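You operate a simulated robot arm through the tools that you are given. There is no shell and no other tool.

You run a simulated robot arm. Do the job below in one go: nothing can be reset, and whatever is moved stays where it is left.

## Task
Give the orange pouch 3 pump strokes, then dunk it under the grid.
Fine: Vent before the seal lever goes back; leave it in the trough with the grid shut. Where these are worked on the way, their far stop is far enough and under half their travel is too little: seal lever.

The check looks at the end state, three seconds after you hand in, the way a careful person would. Anything else that was tipped, shoved, dropped, spilled or broken makes it a failure. Lids that push on must go on centred and level and be pressed home; caps that screw on are set level and turned clockwise until they are tight.

## Robot
A 6-joint arm with a fingered hand, fixed in place. Base frame: the origin is at the foot of the arm, x ahead of it, y to its left, z up; the work surface is at about z = 800. Lengths are in mm, angles in degrees, forces in N, time in s.
With the tool pointing down near the work surface it reaches from about 300 to 620 mm from the base axis. Its first joint turns from -166.0 to 166.0 degrees. Payload 3.2 kg.
The tool frame sits at the grasp point between the pads (the TCP): z along the fingers, y along the line on which they close. The tips reach 22 mm beyond it. Largest opening 112 mm; the body of the gripper starts 60 mm behind the TCP. The gripper is a hand of 3 fingers: y runs from the thumb to the fingers, the wrist lies at [0, 0, -218] in the tool frame, and closing takes about 1.5 s.
Orientation is that of the tool frame in the base frame, as [roll, pitch, yaw] about the fixed x, y, z axes, in that order (R = Rz(yaw) Ry(pitch) Rx(roll)). With the fingers straight down and closing along the base's y, the tool's x points along the base's -x, its y along +y and its z along -z.

## Interface
- The arm moves only by the tool nudge_tool. Its argument "rows" is a list of rows, each a list of 6 numbers: the shift along the tool's x, y, z in mm, then the turn, a rotation vector about the tool's x, y, z in rad. In form: [[x, y, z, rx, ry, rz], ...]. A call has 1 to 20 rows; each row is the pose to reach, as a shift and turn from the pose commanded when the call began, along the tool's axes at that moment. "claw" is the opening in per cent of the stroke, from 0 (shut) to 100 (fully open), set as the call begins (left out, the last holds). A row lasts 0.2 s, in which the tool goes at most 50 mm and 8.6 degrees; a call with a longer step from one row to the next is refused whole, and so is a gripper value outside its range. Where a pose cannot be reached the arm comes as near as it can. A force on the tool above 90 N (or 10 N above the force at the start of the call, whichever is more), or a blocked arm, ends the call early, and 0.2 s more pass. Each finger travels about 108 mm/s and halts on what it meets, pressing with about 26 N; the grip force reading is that of the motor and also rises with nothing between the fingers. The clock runs only during rows and for 0.2 s after the last one: add rows that repeat a pose to give the fingers time. It gives the time, the measured TCP pose, the force on the tool (base axes), the opening and the grip force at its end, in the units of the frame above (readings bear some noise), with the torque about the TCP (base axes, N m) and any sound that the robot's microphone picked up.
- Cameras (640 x 400 px; columns grow to the right, rows downward): "scene" is fixed at [46.6, 499.7, 1485.2]; the picture's right is [-0.32, -0.95, 0.00], its down [-0.76, 0.25, -0.59] and it looks along [0.56, -0.19, -0.80] (base axes); focal length 294 px, centre (320, 200). "wrist" rides on the gripper at [66, 3, -80] in the tool frame; the picture's right is [-0.05, 1.00, 0.00], its down [-0.77, -0.04, -0.64] and it looks along [-0.64, -0.03, 0.77] (tool axes); focal length 275 px, centre (320, 200). There is no depth. A picture from a camera that has moved, and an enlarged one, comes with that camera's place and axes in the base frame and with its lens.
- grab_frame(camera): a new picture of that camera. It takes no simulated time.
- lift_body(by): slides the trunk up (or, below 0, down) by that many mm; the arm rides with it, the base frame stays. It gives what a move gives, with no picture.
- set_fingers(finger1, finger2, thumb_bend): sets how far each is bent, from 0 (flat) to 1 (curled in); at 0.3 the hand is open as for a grip, at 0.7 the pads meet at the TCP. One left out holds its place. A second passes; each finger stops where it meets its share of the squeeze, and holds until it gets a number again. A gripper value or a shape takes the hand back. It gives what a move gives, with no picture; readings hold the bend of each and the force on the fingers (four entries, about 0 where the hand has none), thumb and palm.
- preshape(shape): the hand has 3 fingers and takes this shape, open, in about a second: jaw (thumb against the fingers, like two jaws); tri (thumb and two fingers); tip (a fingertip pinch); poke (one finger out to press); point (the index stretched); flat (the hand flat); cup (the hand cupped); fist (a fist). The gripper value then closes the fingers along that shape, each until it touches; the sizes above hold for jaw. It gives what a move gives, with no picture.
- enlarge(camera, box): a new picture of the part [left, top, right, bottom] of that camera's present view, enlarged. It takes no simulated time.
- hand_in(): hands the job in; it is judged then, once.

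Nothing tells you positions but the pictures and the camera data. Unless the task says otherwise, let go and move clear before handing in.

The tools are called after ">>>" as a command line: name --pt "numbers of a row" for each row, then --argument value for the rest, lists and objects as JSON in quotes. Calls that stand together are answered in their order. nudge_tool: Moves the arm, as the interface text tells. Its arguments: {"type":"object","properties":{"rows":{"type":"array","items":{"type":"array","items":{"type":"number"}}},"claw":{"type":"number"}},"required":["rows"]} The other tools are called the same way: lift_body (by) slides the trunk up or down; preshape (shape) gives the hand a shape; set_fingers (finger1, finger2, thumb_bend) moves the fingers one by one; grab_frame (camera) takes a picture; enlarge (camera, box) takes an enlarged picture of a part of a camera's view; hand_in () hands the job in.

At the start:

```text
t: 0.0
ee_pos: [320.2, 204.1, 1195.0]
tcp_rot: [179.9, 0.1, 179.9]
contact_force: [-0.4, -0.7, 0.6]
torque: [0.02, 0.01, 0.01]
opening: 112.0
grip_force: 0.1
shape: jaw
bend: [0.3, 0.3, 0.3]
finger forces: [0.1, 0.0, 0.0, 0.0, 0.0, 0.1]
trunk travel left (down, up): [-525.0, 65.0]
```

scene: 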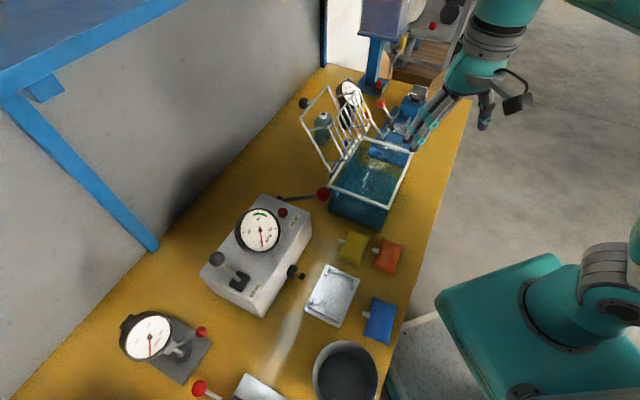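
wrist: 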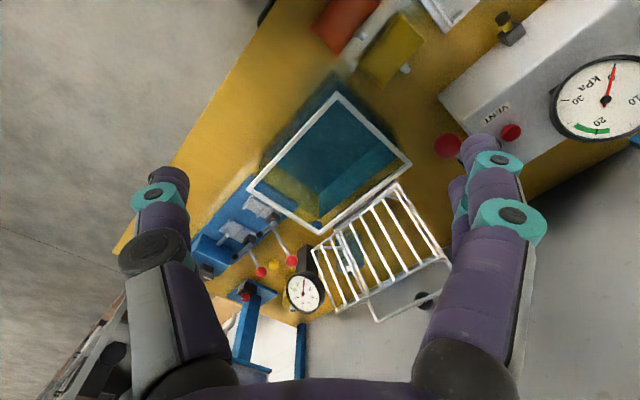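

I see a yellow bench with a grey pump box (gauge, pump lever, vent button, seal lever), a water trough with a hinged grid standing open, and three pouches, yellow, orange and blue. First I look closer at each part before moving anything.

>>> enlarge --camera "scene" --box '[190, 160, 350, 330]'

>>> enlarge --camera "scene" --box '[290, 70, 450, 230]'

>>> enlarge --camera "scene" --box '[290, 210, 430, 350]'

>>> enlarge --camera "scene" --box '[100, 280, 400, 400]'

>>> enlarge --camera "wrist" --box '[420, 0, 640, 180]'

>>> enlarge --camera "wrist" --box '[180, 80, 460, 330]'

```text
2.35 times, centred on (270, 245) of scene
camera zoom: at [46.6, 499.7, 1485.2], right [-0.32, -0.95, 0.0], down [-0.76, 0.25, -0.59], along [0.56, -0.19, -0.8], focal length 690 px, centre (438, 94)
```

zoom: 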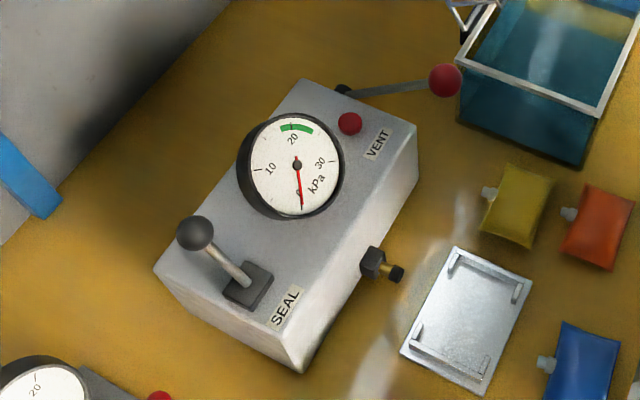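

```text
2.50 times, centred on (370, 150) of scene
camera zoom: at [46.6, 499.7, 1485.2], right [-0.32, -0.95, 0.0], down [-0.76, 0.25, -0.59], along [0.56, -0.19, -0.8], focal length 734 px, centre (195, 325)
```

zoom: 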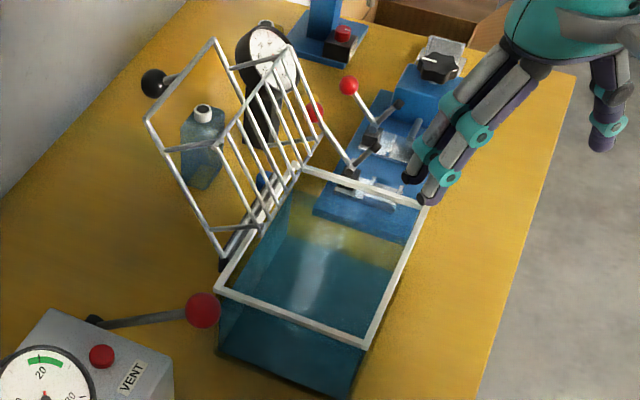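

```text
2.86 times, centred on (360, 280) of scene
camera zoom: at [46.6, 499.7, 1485.2], right [-0.32, -0.95, 0.0], down [-0.76, 0.25, -0.59], along [0.56, -0.19, -0.8], focal length 838 px, centre (206, -29)
```

zoom: 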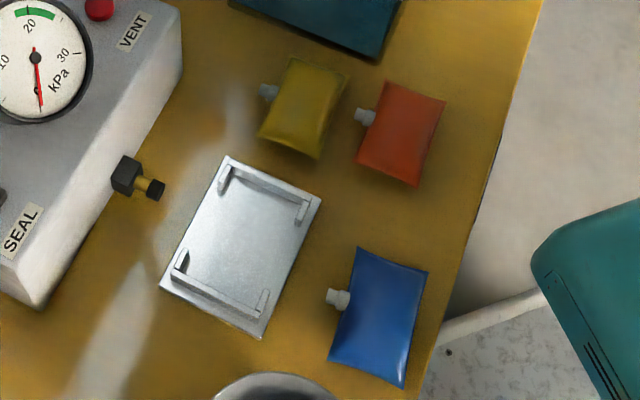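

```text
2.13 times, centred on (250, 340) of scene
camera zoom: at [46.6, 499.7, 1485.2], right [-0.32, -0.95, 0.0], down [-0.76, 0.25, -0.59], along [0.56, -0.19, -0.8], focal length 626 px, centre (469, -99)
```

zoom: 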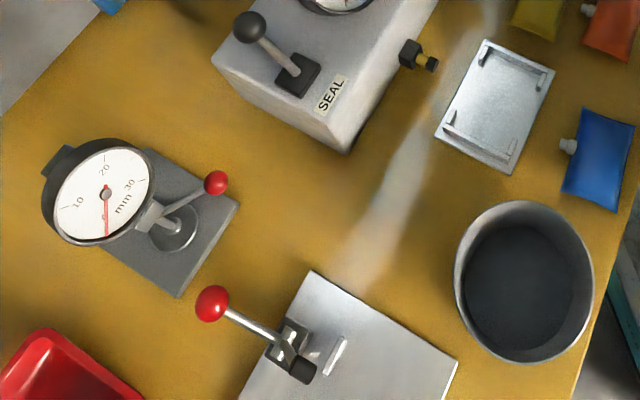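

```text
2.22 times, centred on (530, 90) of wrist
camera zoom: at [254.0, 207.2, 1275.6], right [0.05, 1.0, 0.0], down [0.77, -0.04, 0.64], along [0.64, -0.03, -0.77], focal length 612 px, centre (-147, 444)
```

zoom: 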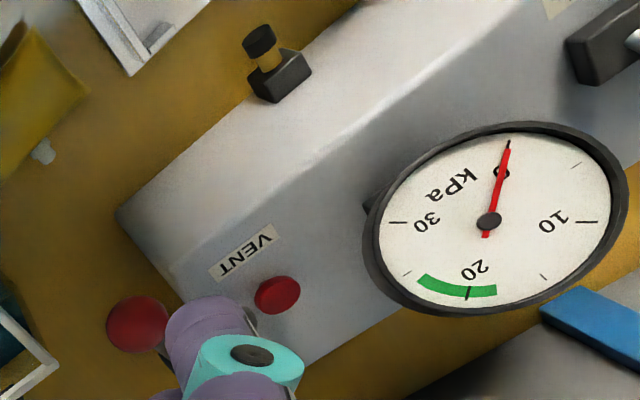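

```text
1.60 times, centred on (320, 205) of wrist
camera zoom: at [254.0, 207.2, 1275.6], right [0.05, 1.0, 0.0], down [0.77, -0.04, 0.64], along [0.64, -0.03, -0.77], focal length 440 px, centre (320, 192)
```

zoom: 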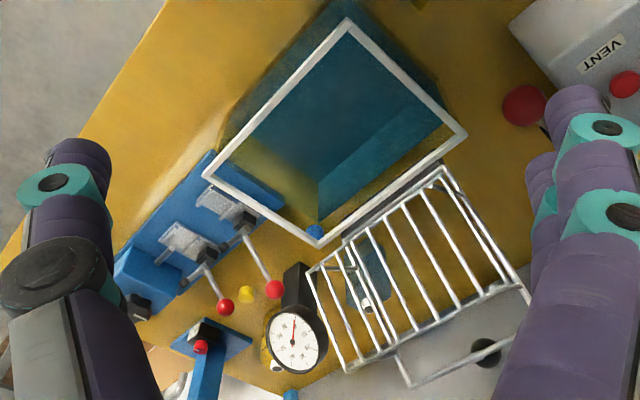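

Everything sits at about 45° to the base: the trough is near (500, 205) with its rim at about z 920, the orange pouch near (299, 235), and the pump box runs from about (256, 568) to (408, 406). I'll move the arm over for a closer look at the box, port and tray before touching anything.

>>> nudge_tool --pt "0 40 0 0 0 0" --pt "20 80 0 0 0 0" --pt "40 110 20 0 0 0" --pt "60 140 40 0 0 0" --pt "80 170 60 0 0 0" --pt "80 170 60 0 0 0"

>>> grab_frame --camera "wrist"

>>> grab_frame --camera "scene"

```text
t: 1.4
ee_pos: [240.7, 373.5, 1135.9]
tcp_rot: [179.9, 0.0, 179.9]
contact_force: [-0.1, 0.1, 0.4]
torque: [-0.01, 0.0, -0.01]
opening: 111.9
grip_force: 0.1
shape: jaw
bend: [0.3, 0.3, 0.3]
finger forces: [0.0, 0.0, 0.1, 0.0, 0.1, 0.1]
trunk travel left (down, up): [-525.0, 65.0]
```

```text
taken
camera wrist: at [174.7, 377.5, 1216.7], right [0.05, 1.0, 0.0], down [0.77, -0.04, 0.64], along [0.64, -0.03, -0.77], focal length 275 px, centre (320, 200)
```

wrist: 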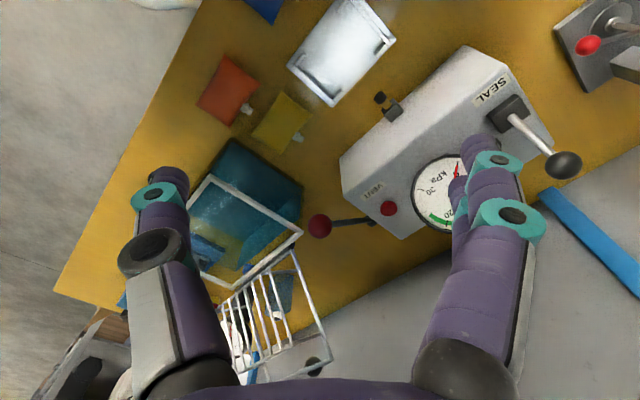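

```text
taken
```

scene: 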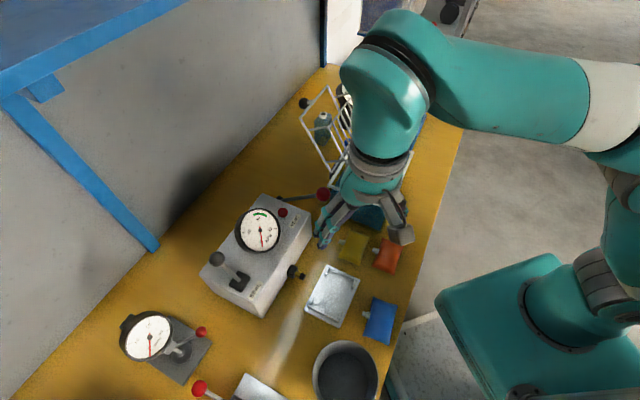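

The view is better now. I'll enlarge the port, tray, seal lever and pouches.

>>> enlarge --camera "wrist" --box '[330, 30, 610, 250]'

>>> enlarge --camera "wrist" --box '[270, 0, 430, 130]'

>>> enlarge --camera "wrist" --box '[170, 30, 330, 160]'

>>> enlarge --camera "wrist" --box '[170, 130, 350, 400]'

```text
1.82 times, centred on (470, 140) of wrist
camera zoom: at [174.7, 377.5, 1216.7], right [0.05, 1.0, 0.0], down [0.77, -0.04, 0.64], along [0.64, -0.03, -0.77], focal length 500 px, centre (47, 309)
```

zoom: 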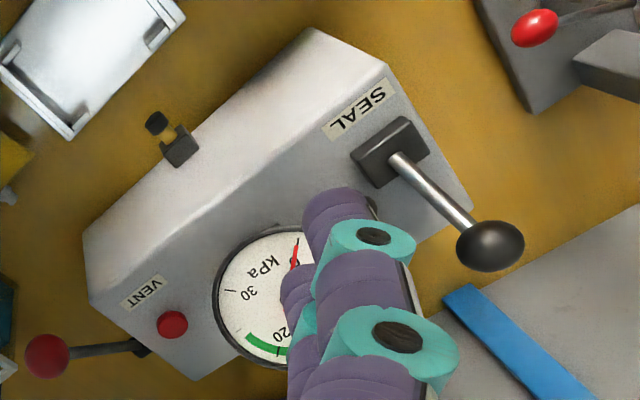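

```text
3.08 times, centred on (350, 65) of wrist
camera zoom: at [174.7, 377.5, 1216.7], right [0.05, 1.0, 0.0], down [0.77, -0.04, 0.64], along [0.64, -0.03, -0.77], focal length 847 px, centre (228, 615)
```

zoom: 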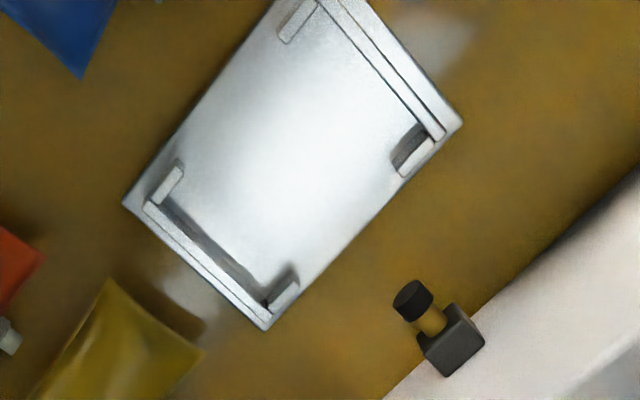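

```text
3.08 times, centred on (250, 95) of wrist
camera zoom: at [174.7, 377.5, 1216.7], right [0.05, 1.0, 0.0], down [0.77, -0.04, 0.64], along [0.64, -0.03, -0.77], focal length 847 px, centre (535, 523)
```

zoom: 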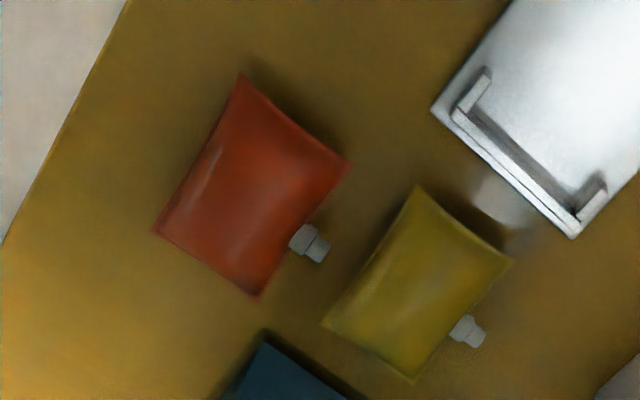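

```text
1.48 times, centred on (260, 265) of wrist
camera zoom: at [174.7, 377.5, 1216.7], right [0.05, 1.0, 0.0], down [0.77, -0.04, 0.64], along [0.64, -0.03, -0.77], focal length 408 px, centre (409, 104)
```

zoom: 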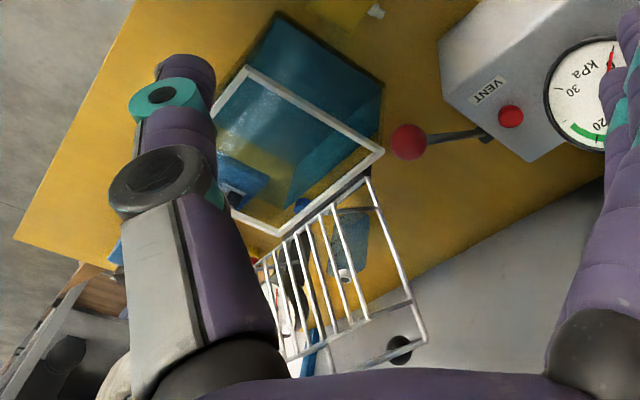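

Enlarging seems to re-render at higher detail, so I'll zoom in hard on the port, tray and spouts from here.

>>> enlarge --camera "wrist" --box '[360, 80, 420, 120]'

>>> enlarge --camera "scene" --box '[270, 250, 320, 290]'

>>> enlarge --camera "scene" --box '[300, 250, 370, 330]'

>>> enlarge --camera "wrist" --box '[190, 45, 270, 135]'

>>> enlarge --camera "scene" --box '[360, 230, 410, 280]'

```text
10.00 times, centred on (390, 100) of wrist
camera zoom: at [174.7, 377.5, 1216.7], right [0.05, 1.0, 0.0], down [0.77, -0.04, 0.64], along [0.64, -0.03, -0.77], focal length 2753 px, centre (-380, 1200)
```

zoom: 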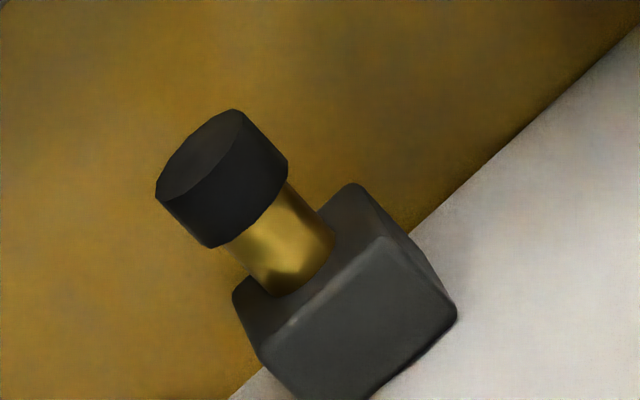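

```text
10.00 times, centred on (295, 270) of scene
camera zoom: at [46.6, 499.7, 1485.2], right [-0.32, -0.95, 0.0], down [-0.76, 0.25, -0.59], along [0.56, -0.19, -0.8], focal length 2935 px, centre (570, -500)
```

zoom: 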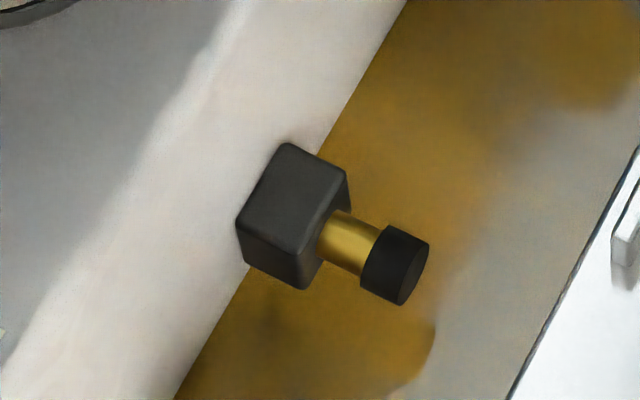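

```text
5.00 times, centred on (335, 290) of scene
camera zoom: at [46.6, 499.7, 1485.2], right [-0.32, -0.95, 0.0], down [-0.76, 0.25, -0.59], along [0.56, -0.19, -0.8], focal length 1467 px, centre (245, -250)
```

zoom: 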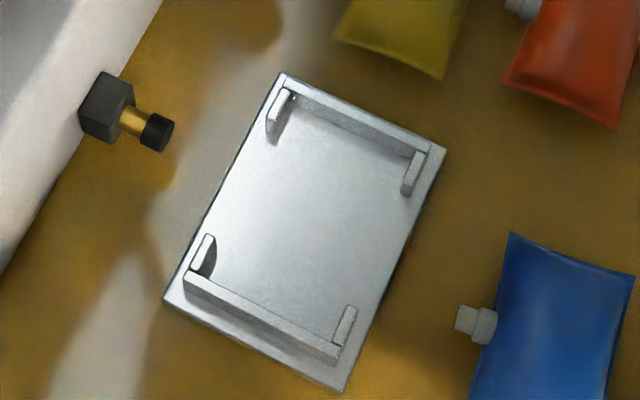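

```text
4.44 times, centred on (230, 90) of wrist
camera zoom: at [174.7, 377.5, 1216.7], right [0.05, 1.0, 0.0], down [0.77, -0.04, 0.64], along [0.64, -0.03, -0.77], focal length 1224 px, centre (720, 689)
```

zoom: 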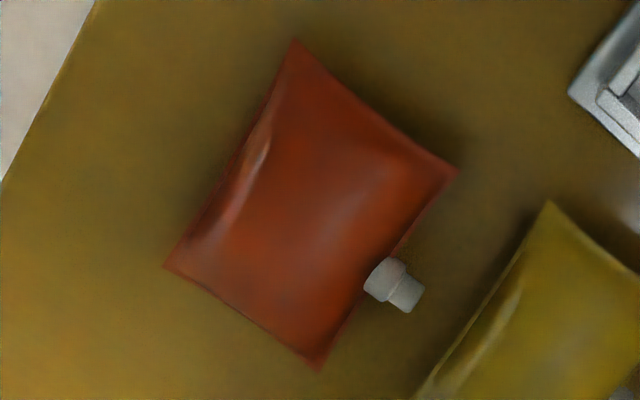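

```text
8.00 times, centred on (385, 255) of scene
camera zoom: at [46.6, 499.7, 1485.2], right [-0.32, -0.95, 0.0], down [-0.76, 0.25, -0.59], along [0.56, -0.19, -0.8], focal length 2348 px, centre (-200, -240)
```

zoom: 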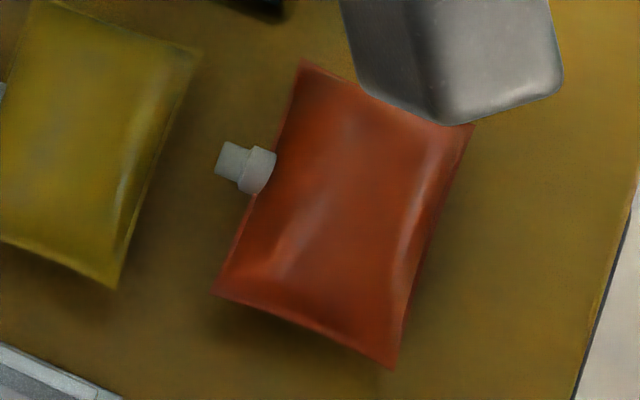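

The rubber-tipped brass port looks like a plunger that the seal lever pushes onto the spout of a pouch lying in the nest plate. The nest walls leave the long sides open for the spout. I'll check how far apart the fingers stand so they can straddle the spout.

>>> enlarge --camera "scene" --box '[300, 140, 430, 260]'

>>> enlarge --camera "wrist" --box '[380, 100, 580, 300]'

```text
3.33 times, centred on (365, 200) of scene
camera zoom: at [46.6, 499.7, 1485.2], right [-0.32, -0.95, 0.0], down [-0.76, 0.25, -0.59], along [0.56, -0.19, -0.8], focal length 978 px, centre (170, 200)
```

zoom: 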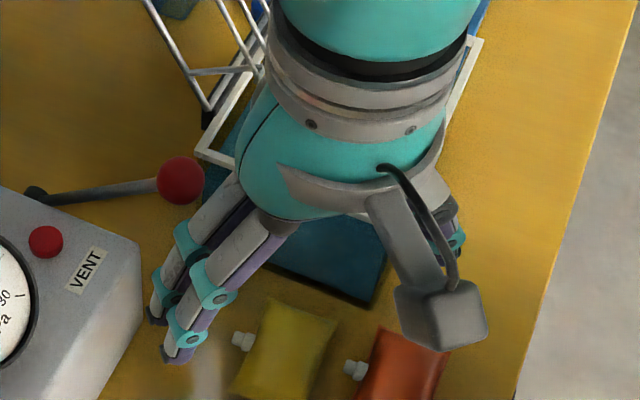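

```text
2.00 times, centred on (480, 200) of wrist
camera zoom: at [174.7, 377.5, 1216.7], right [0.05, 1.0, 0.0], down [0.77, -0.04, 0.64], along [0.64, -0.03, -0.77], focal length 551 px, centre (0, 200)
```

zoom: 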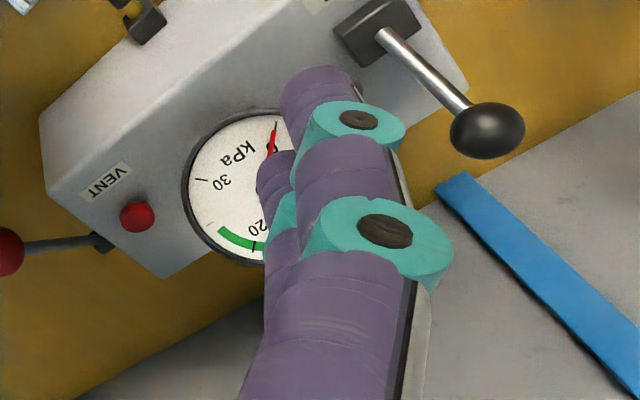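

In jaw shape the two fingers stand only about 21 mm apart, too close to straddle the spout. I'll try the "tri" shape up here in free air and look.

>>> preshape --shape "tri"

>>> enlarge --camera "scene" --box '[300, 140, 430, 260]'

>>> grab_frame --camera "wrist"

```text
t: 2.3
ee_pos: [240.7, 373.4, 1135.6]
tcp_rot: [179.9, 0.0, 179.9]
contact_force: [-0.8, -0.1, 1.4]
torque: [-0.02, -0.02, -0.02]
opening: 111.9
grip_force: 0.1
shape: tri
bend: [0.3, 0.3, 0.3]
finger forces: [0.1, 0.0, 0.0, 0.0, 0.0, 0.0]
trunk travel left (down, up): [-525.0, 65.0]
```

```text
3.33 times, centred on (365, 200) of scene
camera zoom: at [46.6, 499.7, 1485.2], right [-0.32, -0.95, 0.0], down [-0.76, 0.25, -0.59], along [0.56, -0.19, -0.8], focal length 978 px, centre (170, 200)
```

zoom: 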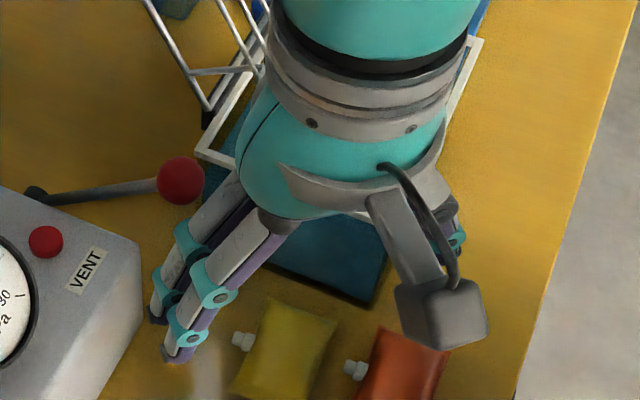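

```text
taken
camera wrist: at [174.9, 377.3, 1216.9], right [0.05, 1.0, 0.0], down [0.77, -0.04, 0.64], along [0.64, -0.03, -0.77], focal length 275 px, centre (320, 200)
```

wrist: 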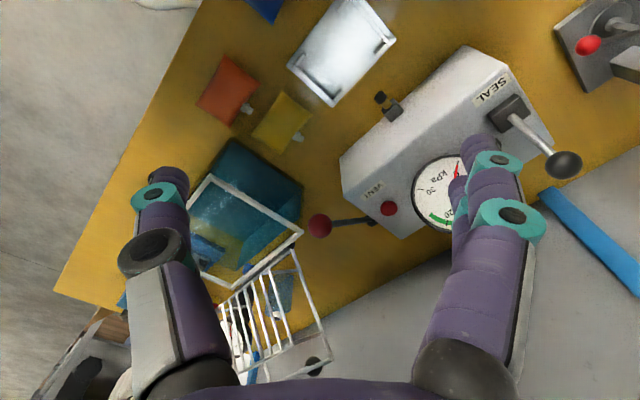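

The "tri" shape looks the same as jaw on this hand. I'll check "tip" in free air next, hoping it gives a thumb-and-one-finger pinch that can grip beside the spout.

>>> preshape --shape "tip"

>>> enlarge --camera "scene" --box '[300, 140, 430, 260]'

>>> grab_frame --camera "wrist"

```text
t: 3.2
ee_pos: [239.7, 373.3, 1136.8]
tcp_rot: [179.9, 0.0, 180.0]
contact_force: [0.0, 0.0, 0.3]
torque: [0.01, 0.0, -0.01]
opening: 112.0
grip_force: 0.1
shape: tip
bend: [0.3, 0.3, 0.3]
finger forces: [0.1, 0.0, 0.0, 0.0, 0.0, 0.0]
trunk travel left (down, up): [-525.0, 65.0]
```

```text
3.33 times, centred on (365, 200) of scene
camera zoom: at [46.6, 499.7, 1485.2], right [-0.32, -0.95, 0.0], down [-0.76, 0.25, -0.59], along [0.56, -0.19, -0.8], focal length 978 px, centre (170, 200)
```

zoom: 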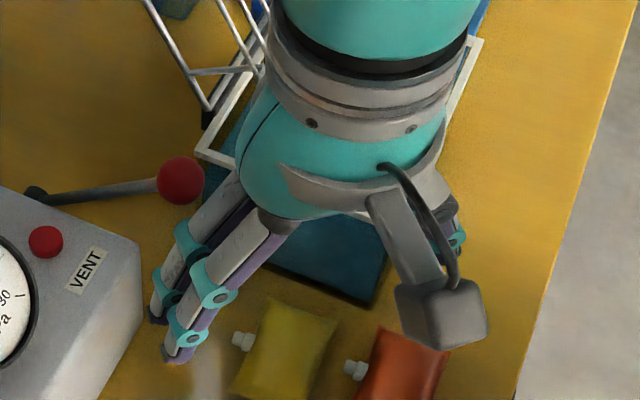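

```text
taken
camera wrist: at [174.9, 377.3, 1216.9], right [0.05, 1.0, 0.0], down [0.77, -0.04, 0.64], along [0.64, -0.03, -0.77], focal length 275 px, centre (320, 200)
```

wrist: 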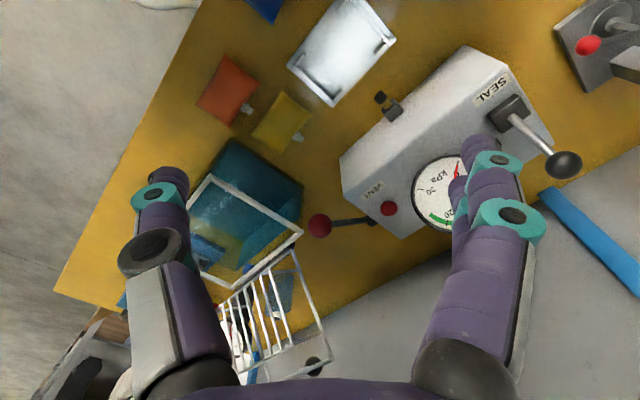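

"tip" opens the same way too. I'll test curling one finger, still in free air, to see the geometry.

>>> set_fingers --finger1 0.3 --finger2 1.0 --thumb_bend 0.3

>>> enlarge --camera "scene" --box '[300, 140, 430, 260]'

>>> grab_frame --camera "wrist"

```text
t: 4.2
ee_pos: [240.1, 374.1, 1136.6]
tcp_rot: [179.9, 0.0, 179.9]
contact_force: [0.0, 0.6, -0.1]
torque: [0.03, 0.0, -0.04]
opening: 111.6
grip_force: 0.1
shape: fingers
bend: [0.3, 1.0, 0.3]
finger forces: [0.1, 0.0, 0.0, 0.0, 0.0, 0.1]
trunk travel left (down, up): [-525.0, 65.0]
```

```text
3.33 times, centred on (365, 200) of scene
camera zoom: at [46.6, 499.7, 1485.2], right [-0.32, -0.95, 0.0], down [-0.76, 0.25, -0.59], along [0.56, -0.19, -0.8], focal length 978 px, centre (170, 200)
```

zoom: 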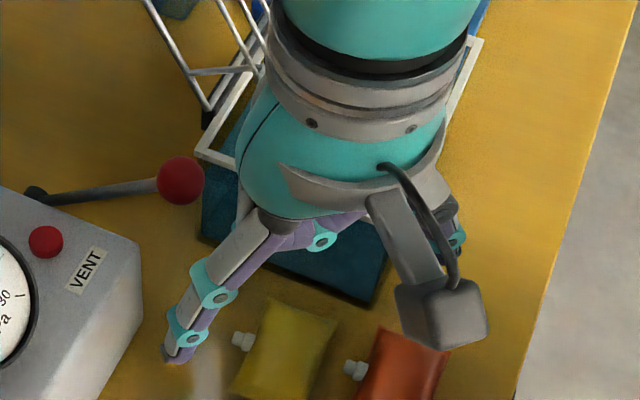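

```text
taken
camera wrist: at [174.9, 377.3, 1216.9], right [0.05, 1.0, 0.0], down [0.77, -0.04, 0.64], along [0.64, -0.03, -0.77], focal length 275 px, centre (320, 200)
```

wrist: 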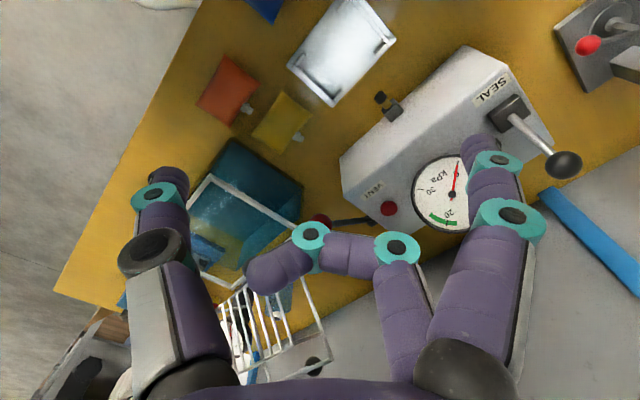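

Finger2 is the one away from the camera, and fully curled it lies across the palm in the thumb's way. I'll see where it goes when flat.

>>> set_fingers --finger2 0.0

>>> enlarge --camera "scene" --box '[300, 140, 430, 260]'

>>> grab_frame --camera "wrist"

```text
t: 5.2
ee_pos: [241.3, 373.4, 1135.5]
tcp_rot: [180.0, -0.1, 179.9]
contact_force: [-0.4, -0.3, -0.3]
torque: [0.02, 0.02, -0.01]
opening: 111.6
grip_force: 0.1
shape: fingers
bend: [0.3, 0.0, 0.3]
finger forces: [0.0, 0.0, 0.0, 0.0, 0.0, 0.0]
trunk travel left (down, up): [-525.0, 65.0]
```

```text
3.33 times, centred on (365, 200) of scene
camera zoom: at [46.6, 499.7, 1485.2], right [-0.32, -0.95, 0.0], down [-0.76, 0.25, -0.59], along [0.56, -0.19, -0.8], focal length 978 px, centre (170, 200)
```

zoom: 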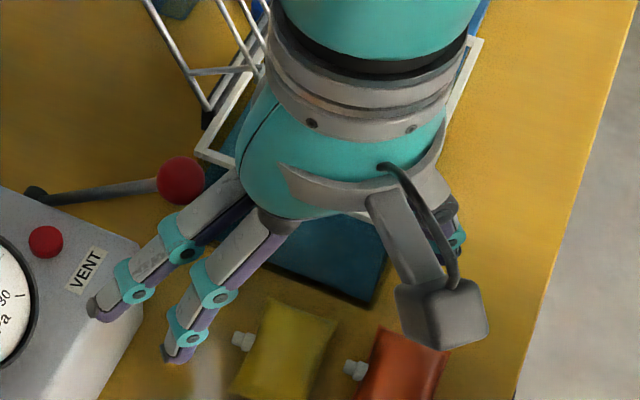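

```text
taken
camera wrist: at [174.9, 377.3, 1216.9], right [0.05, 1.0, 0.0], down [0.77, -0.04, 0.64], along [0.64, -0.03, -0.77], focal length 275 px, centre (320, 200)
```

wrist: 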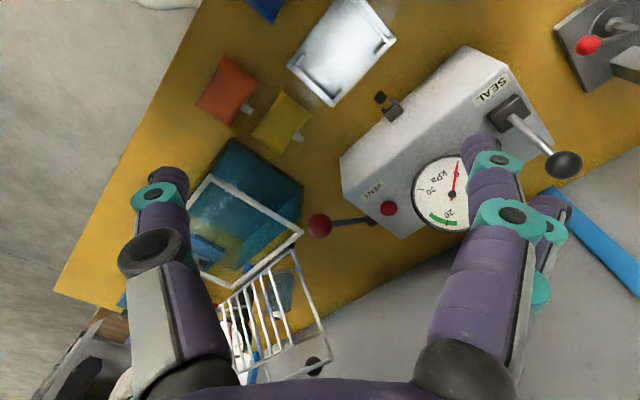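

Flat, finger2 swings about 100 mm outwards, so the plan is to pinch the pouch across its short axis with the thumb and finger1 only. Finger1 goes beside the spout and finger2 stays open. I turn the tool 45° and move above the orange pouch for a close look.

>>> nudge_tool --pt "-8 -19 10 0 0 0.12" --pt "-16 -38 30 0 0 0.24" --pt "-25 -57 60 0 0 0.36" --pt "-34 -76 90 0 0 0.48" --pt "-43 -95 120 0 0 0.6" --pt "-52 -114 150 0 0 0.7" --pt "-59 -133 176 0 0 0.7854" --pt "-59 -133 186 0 0 0.7854" --pt "-59 -133 186 0 0 0.7854" --claw 100

>>> grab_frame --camera "wrist"

>>> grab_frame --camera "scene"

```text
t: 7.2
ee_pos: [298.2, 239.9, 949.8]
tcp_rot: [179.9, -0.1, 134.9]
contact_force: [0.4, -0.1, 0.1]
torque: [-0.01, 0.01, -0.01]
opening: 111.9
grip_force: 0.0
shape: tip
bend: [0.3, 0.3, 0.3]
finger forces: [0.0, 0.0, 0.0, 0.0, 0.0, 0.0]
trunk travel left (down, up): [-525.0, 65.0]
```

```text
taken
camera wrist: at [254.8, 291.1, 1030.3], right [0.74, 0.67, 0.0], down [0.52, -0.57, 0.63], along [0.43, -0.47, -0.77], focal length 275 px, centre (320, 200)
```

wrist: 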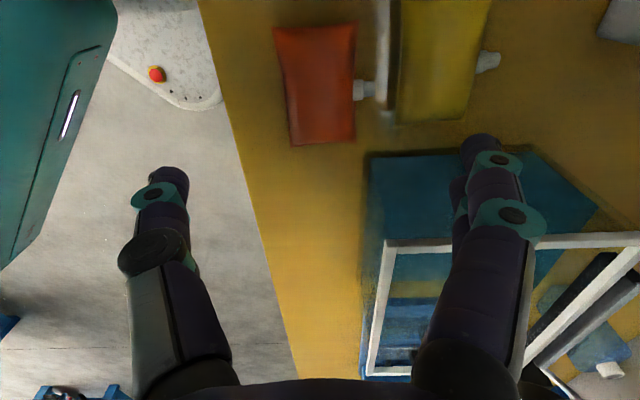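

```text
taken
```

scene: 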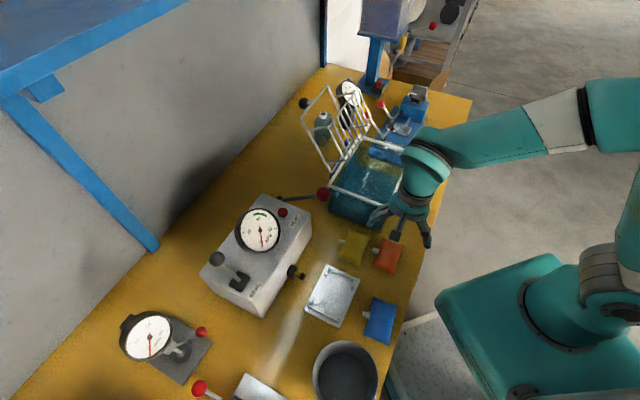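

The orange pouch is about 89 × 55 mm, centred near (303, 238), with its long axis at about -44°. Its spout points squarely at the box side, tip about 41 mm from centre. I zoom in to confirm before descending.

>>> enlarge --camera "wrist" --box '[250, 0, 510, 160]'

>>> enlarge --camera "scene" --box '[350, 180, 450, 280]'

```text
2.46 times, centred on (380, 80) of wrist
camera zoom: at [254.8, 291.1, 1030.3], right [0.74, 0.67, 0.0], down [0.52, -0.57, 0.63], along [0.43, -0.47, -0.77], focal length 678 px, centre (172, 495)
```

zoom: 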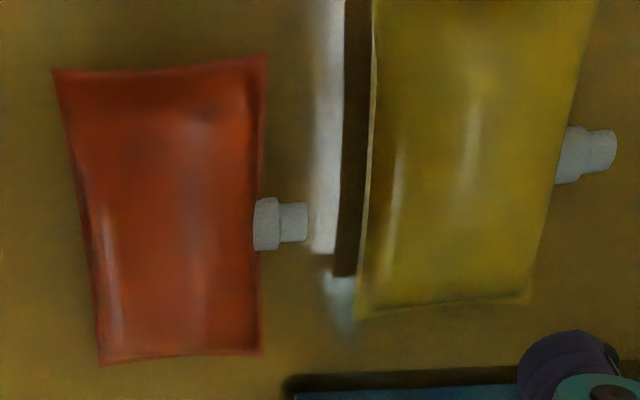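

```text
4.00 times, centred on (400, 230) of scene
camera zoom: at [46.6, 499.7, 1485.2], right [-0.32, -0.95, 0.0], down [-0.76, 0.25, -0.59], along [0.56, -0.19, -0.8], focal length 1174 px, centre (0, 80)
```

zoom: 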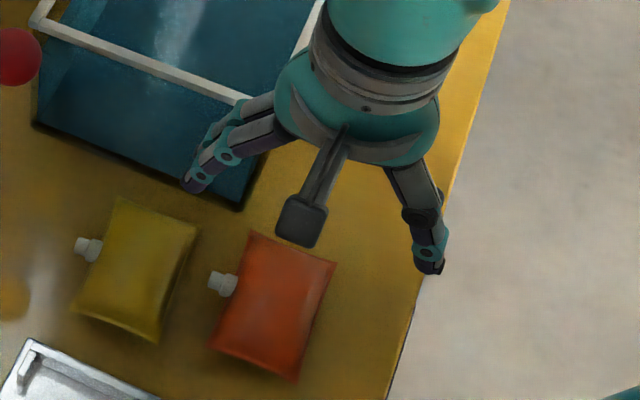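

The yellow pouch is only about 32 mm away, so open fingers on that side would hit it. I'll turn the hand around instead: thumb on the spout side, beside the spout, and fingers on the free side, keeping high while turning.

>>> nudge_tool --pt "0 0 -20 0 0 -0.14" --pt "0 0 -40 0 0 -0.28" --pt "0 0 -40 0 0 -0.42" --pt "0 0 -40 0 0 -0.56" --pt "0 0 -40 0 0 -0.7" --pt "0 0 -40 0 0 -0.84" --pt "0 0 -40 0 0 -0.98" --pt "0 0 -40 0 0 -1.12" --pt "0 0 -40 0 0 -1.26" --pt "0 0 -40 0 0 -1.4" --pt "0 0 -40 0 0 -1.54" --pt "0 0 -40 0 0 -1.5708" --claw 100

>>> nudge_tool --pt "0 0 0 0 0 -0.14" --pt "0 0 0 0 0 -0.28" --pt "0 0 0 0 0 -0.42" --pt "0 0 0 0 0 -0.56" --pt "0 0 0 0 0 -0.7" --pt "0 0 0 0 0 -0.84" --pt "0 0 0 0 0 -0.98" --pt "0 0 0 0 0 -1.12" --pt "0 0 0 0 0 -1.26" --pt "0 0 0 0 0 -1.4" --pt "0 0 0 0 0 -1.54" --pt "0 0 0 0 0 -1.57" --pt "0 0 0 0 0 -1.57"

>>> grab_frame --camera "wrist"

>>> grab_frame --camera "scene"

```text
t: 9.8
ee_pos: [299.5, 240.0, 989.8]
tcp_rot: [179.9, 0.1, -134.9]
contact_force: [-1.0, -0.3, -0.5]
torque: [0.03, 0.0, -0.02]
opening: 111.8
grip_force: 0.0
shape: tip
bend: [0.3, 0.3, 0.3]
finger forces: [0.0, 0.0, 0.1, 0.0, 0.0, 0.1]
trunk travel left (down, up): [-525.0, 65.0]
```

```text
t: 12.6
ee_pos: [221.7, 268.0, 940.4]
tcp_rot: [-178.0, -2.4, -46.9]
contact_force: [-0.7, -0.2, -0.6]
torque: [-0.01, -0.02, -0.01]
opening: 111.7
grip_force: 0.0
shape: tip
bend: [0.3, 0.3, 0.3]
finger forces: [0.0, 0.0, 0.0, 0.0, 0.1, 0.0]
out of reach, approached as far as the arm can: row 9, 10, 11, 12, 13
trunk travel left (down, up): [-525.0, 65.0]
```

```text
taken
camera wrist: at [262.0, 219.3, 1023.4], right [-0.76, -0.65, -0.04], down [-0.53, 0.59, 0.6], along [-0.37, 0.48, -0.8], focal length 275 px, centre (320, 200)
```

wrist: 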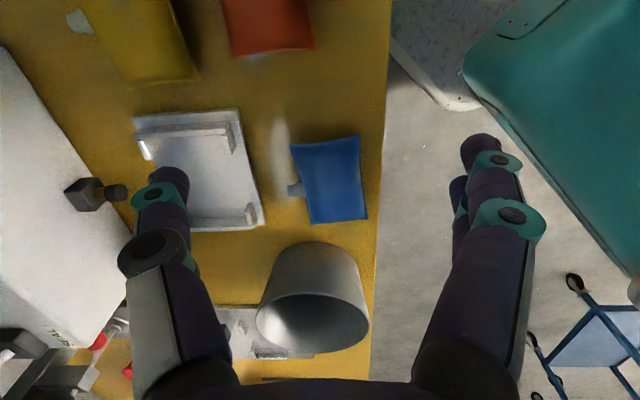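

```text
taken
```

scene: 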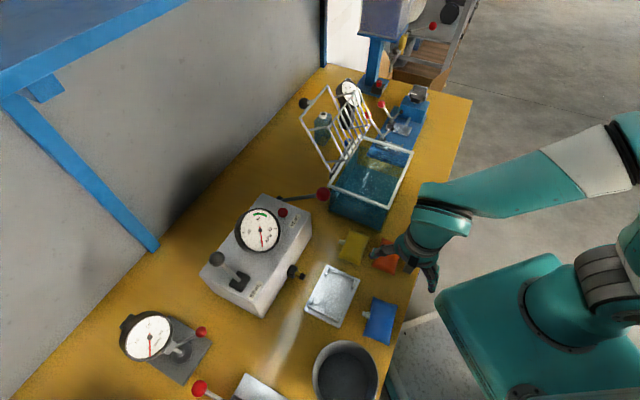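

Yaw -45° lies past a wrist joint limit, so I'll turn back. The new plan is to grip the pouch across its long axis (tool yaw about -135°), where nothing is in the way at either end.

>>> nudge_tool --pt "0 0 0 0 0 0.14" --pt "0 0 0 0 0 0.28" --pt "0 0 0 0 0 0.42" --pt "0 0 0 0 0 0.56" --pt "0 0 0 0 0 0.7" --pt "0 0 0 0 0 0.84" --pt "0 0 0 0 0 0.98" --pt "0 0 0 0 0 1.12" --pt "0 0 0 0 0 1.26" --pt "0 0 0 0 0 1.4" --pt "0 0 0 0 0 1.5" --pt "0 0 0 0 0 1.57" --pt "0 0 0 0 0 1.57"

>>> grab_frame --camera "wrist"

```text
t: 15.4
ee_pos: [224.9, 267.1, 940.6]
tcp_rot: [-177.5, 1.9, -137.0]
contact_force: [-0.7, -0.2, 0.0]
torque: [-0.01, 0.03, 0.05]
opening: 111.8
grip_force: 0.1
shape: tip
bend: [0.3, 0.3, 0.3]
finger forces: [0.0, 0.0, 0.1, 0.0, 0.1, 0.0]
trunk travel left (down, up): [-525.0, 65.0]
```

```text
taken
camera wrist: at [170.3, 226.7, 1017.9], right [-0.65, 0.76, -0.04], down [0.55, 0.5, 0.66], along [0.53, 0.4, -0.75], focal length 275 px, centre (320, 200)
```

wrist: 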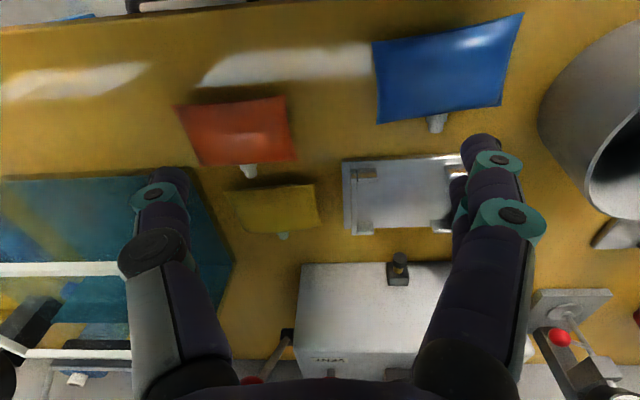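

I'm at (225, 267, 941) with a slight tilt. I re-measured the orange pouch at centre (303.5, 238), 89 mm long, at -44.2°. I'll level the tool, align it and centre it over the pouch at z 930.

>>> nudge_tool --pt "-12 -24 4 -0.014 0.011 -0.016" --pt "-24 -48 8 -0.029 0.022 -0.032" --pt "-37 -73 14 -0.0435 0.0332 -0.0489" --pt "-37 -73 14 -0.0435 0.0332 -0.0489" --claw 100

>>> grab_frame --camera "wrist"

>>> enlarge --camera "scene" --box '[340, 170, 460, 290]'

```text
t: 16.4
ee_pos: [303.6, 239.7, 931.2]
tcp_rot: [180.0, -0.1, -134.2]
contact_force: [0.4, -0.2, 0.8]
torque: [0.02, 0.02, -0.01]
opening: 111.7
grip_force: 0.3
shape: tip
bend: [0.3, 0.3, 0.3]
finger forces: [0.1, 0.0, 0.0, 0.0, 0.1, 0.0]
trunk travel left (down, up): [-525.0, 65.0]
```

```text
taken
camera wrist: at [254.9, 196.1, 1010.8], right [-0.68, 0.73, 0.0], down [0.56, 0.53, 0.63], along [0.46, 0.43, -0.77], focal length 275 px, centre (320, 200)
```

wrist: 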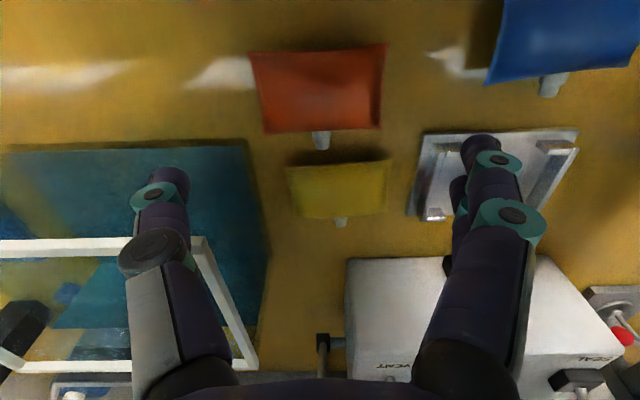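

```text
3.33 times, centred on (400, 230) of scene
camera zoom: at [46.6, 499.7, 1485.2], right [-0.32, -0.95, 0.0], down [-0.76, 0.25, -0.59], along [0.56, -0.19, -0.8], focal length 978 px, centre (53, 100)
```

zoom: 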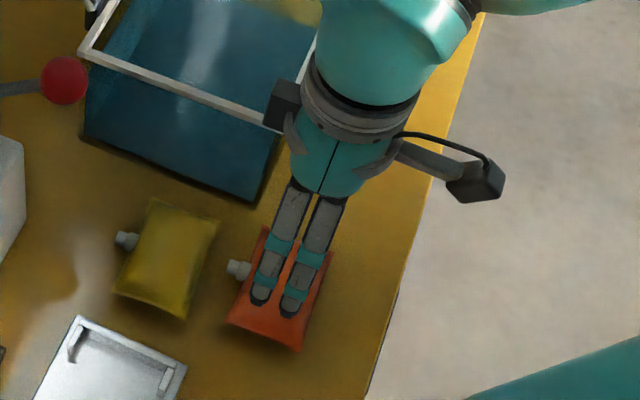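

The pouch is centred between the thumb and fingers. I go straight down to z≈829, putting the tips about 7 mm above the table, and look before closing.

>>> nudge_tool --pt "1 0 30 0 0 0" --pt "1 0 60 0 0 0" --pt "1 0 80 0 0 0" --pt "1 0 92 0 0 0" --pt "1 0 102 0 0 0" --pt "1 0 102 0 0 0" --claw 100

>>> grab_frame --camera "wrist"

>>> enlarge --camera "scene" --box '[340, 200, 440, 300]'

```text
t: 17.8
ee_pos: [301.6, 238.6, 827.7]
tcp_rot: [180.0, -0.2, -134.2]
contact_force: [-0.5, 0.4, 0.1]
torque: [-0.02, 0.02, -0.01]
opening: 111.8
grip_force: 0.1
shape: tip
bend: [0.3, 0.3, 0.3]
finger forces: [0.0, 0.0, 0.0, 0.1, 0.0, 0.1]
trunk travel left (down, up): [-525.0, 65.0]
```

```text
taken
camera wrist: at [253.6, 194.5, 909.0], right [-0.68, 0.73, 0.0], down [0.56, 0.53, 0.64], along [0.46, 0.43, -0.77], focal length 275 px, centre (320, 200)
```

wrist: 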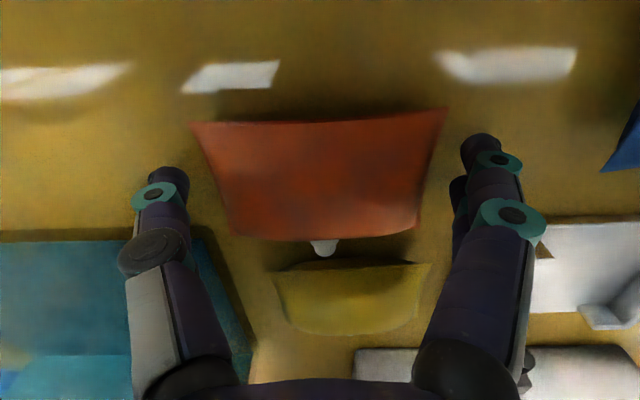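

```text
4.00 times, centred on (390, 250) of scene
camera zoom: at [46.6, 499.7, 1485.2], right [-0.32, -0.95, 0.0], down [-0.76, 0.25, -0.59], along [0.56, -0.19, -0.8], focal length 1174 px, centre (40, 0)
```

zoom: 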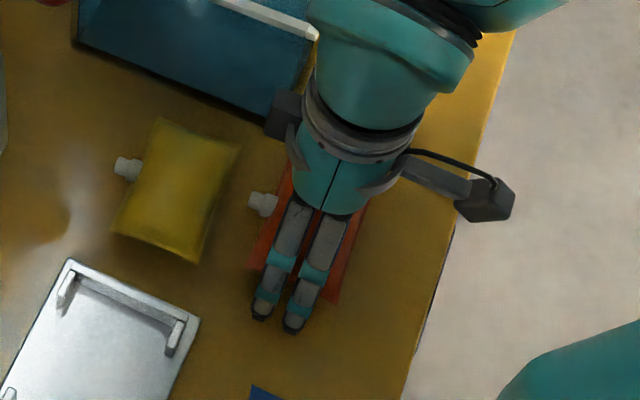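

The fingertips flank the pouch's ends with nothing else in the way. I shift 4 mm towards the spout side and close gently.

>>> nudge_tool --pt "-4 0 0 0 0 0" --pt "-4 0 0 0 0 0" --claw 100

>>> nudge_tool --pt "0 0 0 0 0 0" --pt "0 0 0 0 0 0" --pt "0 0 0 0 0 0" --pt "0 0 0 0 0 0" --pt "0 0 0 0 0 0" --claw 66

>>> grab_frame --camera "wrist"

```text
t: 18.4
ee_pos: [303.9, 241.1, 829.1]
tcp_rot: [180.0, -0.1, -134.2]
contact_force: [0.2, 0.2, -0.4]
torque: [0.02, 0.01, 0.02]
opening: 112.1
grip_force: 0.1
shape: tip
bend: [0.3, 0.3, 0.3]
finger forces: [0.0, 0.1, 0.1, 0.1, 0.0, 0.0]
trunk travel left (down, up): [-525.0, 65.0]
```

```text
t: 19.6
ee_pos: [304.5, 241.8, 829.0]
tcp_rot: [179.9, -0.1, -134.2]
contact_force: [0.0, -0.5, 0.0]
torque: [-0.02, -0.02, 0.01]
opening: 84.8
grip_force: 26.3
shape: tip
bend: [0.62, 0.62, 0.61]
finger forces: [12.0, 12.1, 0.0, 0.0, 24.0, 0.0]
trunk travel left (down, up): [-525.0, 65.0]
```

```text
taken
camera wrist: at [256.4, 197.4, 909.1], right [-0.68, 0.73, 0.0], down [0.56, 0.53, 0.64], along [0.46, 0.43, -0.77], focal length 275 px, centre (320, 200)
```

wrist: 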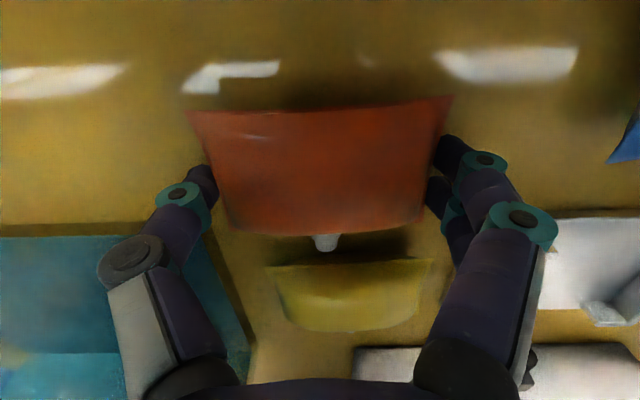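

The grip is solid: opening 84.8 mm, with balanced finger forces of 12, 12 and 24 N. I lift straight up and check.

>>> nudge_tool --pt "0 0 -10 0 0 0" --pt "0 0 -25 0 0 0" --pt "0 0 -45 0 0 0" --pt "0 0 -70 0 0 0" --pt "0 0 -95 0 0 0" --pt "0 0 -115 0 0 0" --pt "0 0 -115 0 0 0" --claw 66

>>> grab_frame --camera "wrist"

>>> enlarge --camera "scene" --box '[340, 180, 440, 280]'

```text
t: 21.2
ee_pos: [304.4, 242.2, 943.6]
tcp_rot: [179.9, -0.1, -134.1]
contact_force: [-0.1, 0.2, -0.6]
torque: [0.02, 0.01, 0.02]
opening: 85.0
grip_force: 25.7
shape: tip
bend: [0.62, 0.62, 0.61]
finger forces: [12.0, 12.0, 0.0, 0.0, 24.0, 0.1]
trunk travel left (down, up): [-525.0, 65.0]
```

```text
taken
camera wrist: at [255.8, 198.0, 1024.2], right [-0.68, 0.73, 0.0], down [0.56, 0.53, 0.64], along [0.46, 0.43, -0.77], focal length 275 px, centre (320, 200)
```

wrist: 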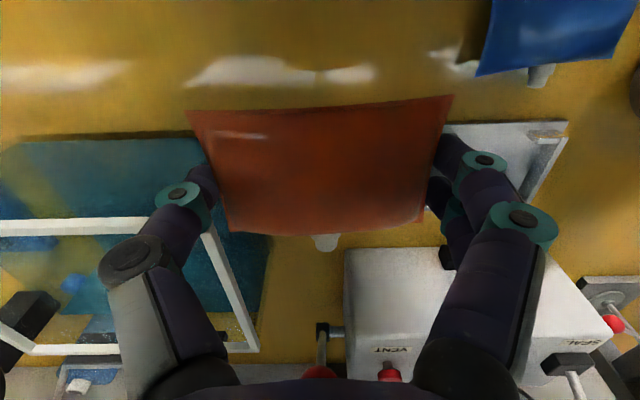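

```text
4.00 times, centred on (390, 230) of scene
camera zoom: at [46.6, 499.7, 1485.2], right [-0.32, -0.95, 0.0], down [-0.76, 0.25, -0.59], along [0.56, -0.19, -0.8], focal length 1174 px, centre (40, 80)
```

zoom: 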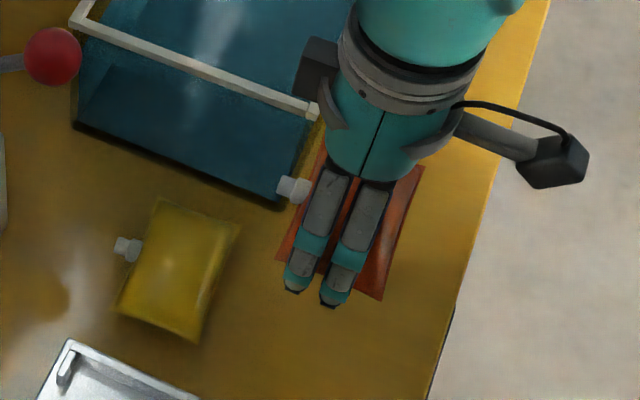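

The pouch hangs level and the force readings are steady. Next I move to a spot on the robot side of the nest, where the camera can see the nest past the pouch and measure its place.

>>> nudge_tool --pt "4 20 -10 0 0 0" --pt "8 50 -20 0 0 0" --pt "14 80 -20 0 0 0" --pt "22 115 -20 0 0 0" --pt "30 145 -20 0 0 0" --pt "30 145 -20 0 0 0" --pt "30 145 -20 0 0 0" --claw 66

>>> grab_frame --camera "wrist"

>>> enlarge --camera "wrist" --box '[200, 220, 440, 380]'

```text
t: 22.8
ee_pos: [180.1, 320.9, 964.9]
tcp_rot: [179.9, 0.0, -134.2]
contact_force: [-0.3, 0.2, 0.0]
torque: [0.05, 0.0, -0.01]
opening: 84.7
grip_force: 26.1
shape: tip
bend: [0.62, 0.62, 0.61]
finger forces: [12.0, 12.2, 0.0, 0.1, 24.1, 0.0]
trunk travel left (down, up): [-525.0, 65.0]
```

```text
taken
camera wrist: at [131.5, 276.3, 1044.5], right [-0.68, 0.73, 0.0], down [0.56, 0.53, 0.64], along [0.46, 0.43, -0.77], focal length 275 px, centre (320, 200)
```

wrist: 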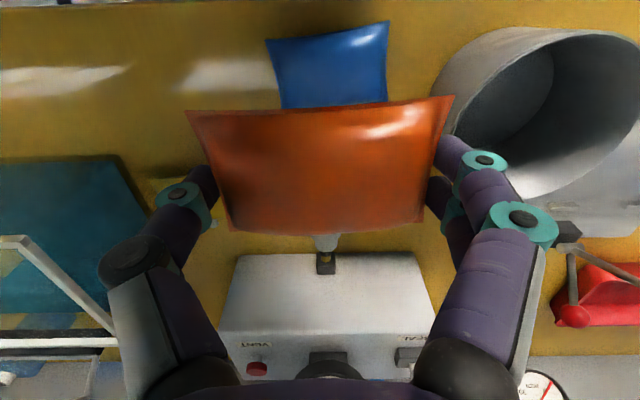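

```text
2.50 times, centred on (320, 300) of wrist
camera zoom: at [131.5, 276.3, 1044.5], right [-0.68, 0.73, 0.0], down [0.56, 0.53, 0.64], along [0.46, 0.43, -0.77], focal length 688 px, centre (320, -50)
```

zoom: 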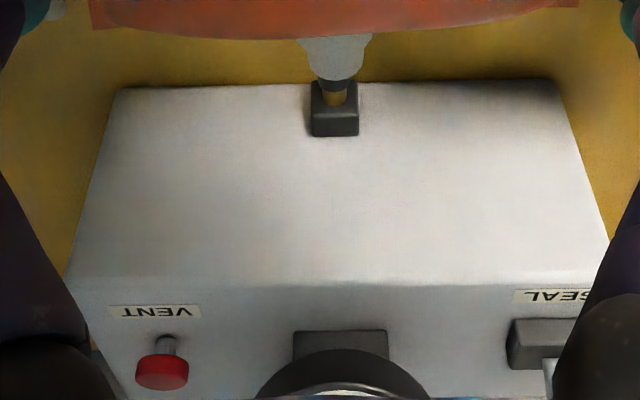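

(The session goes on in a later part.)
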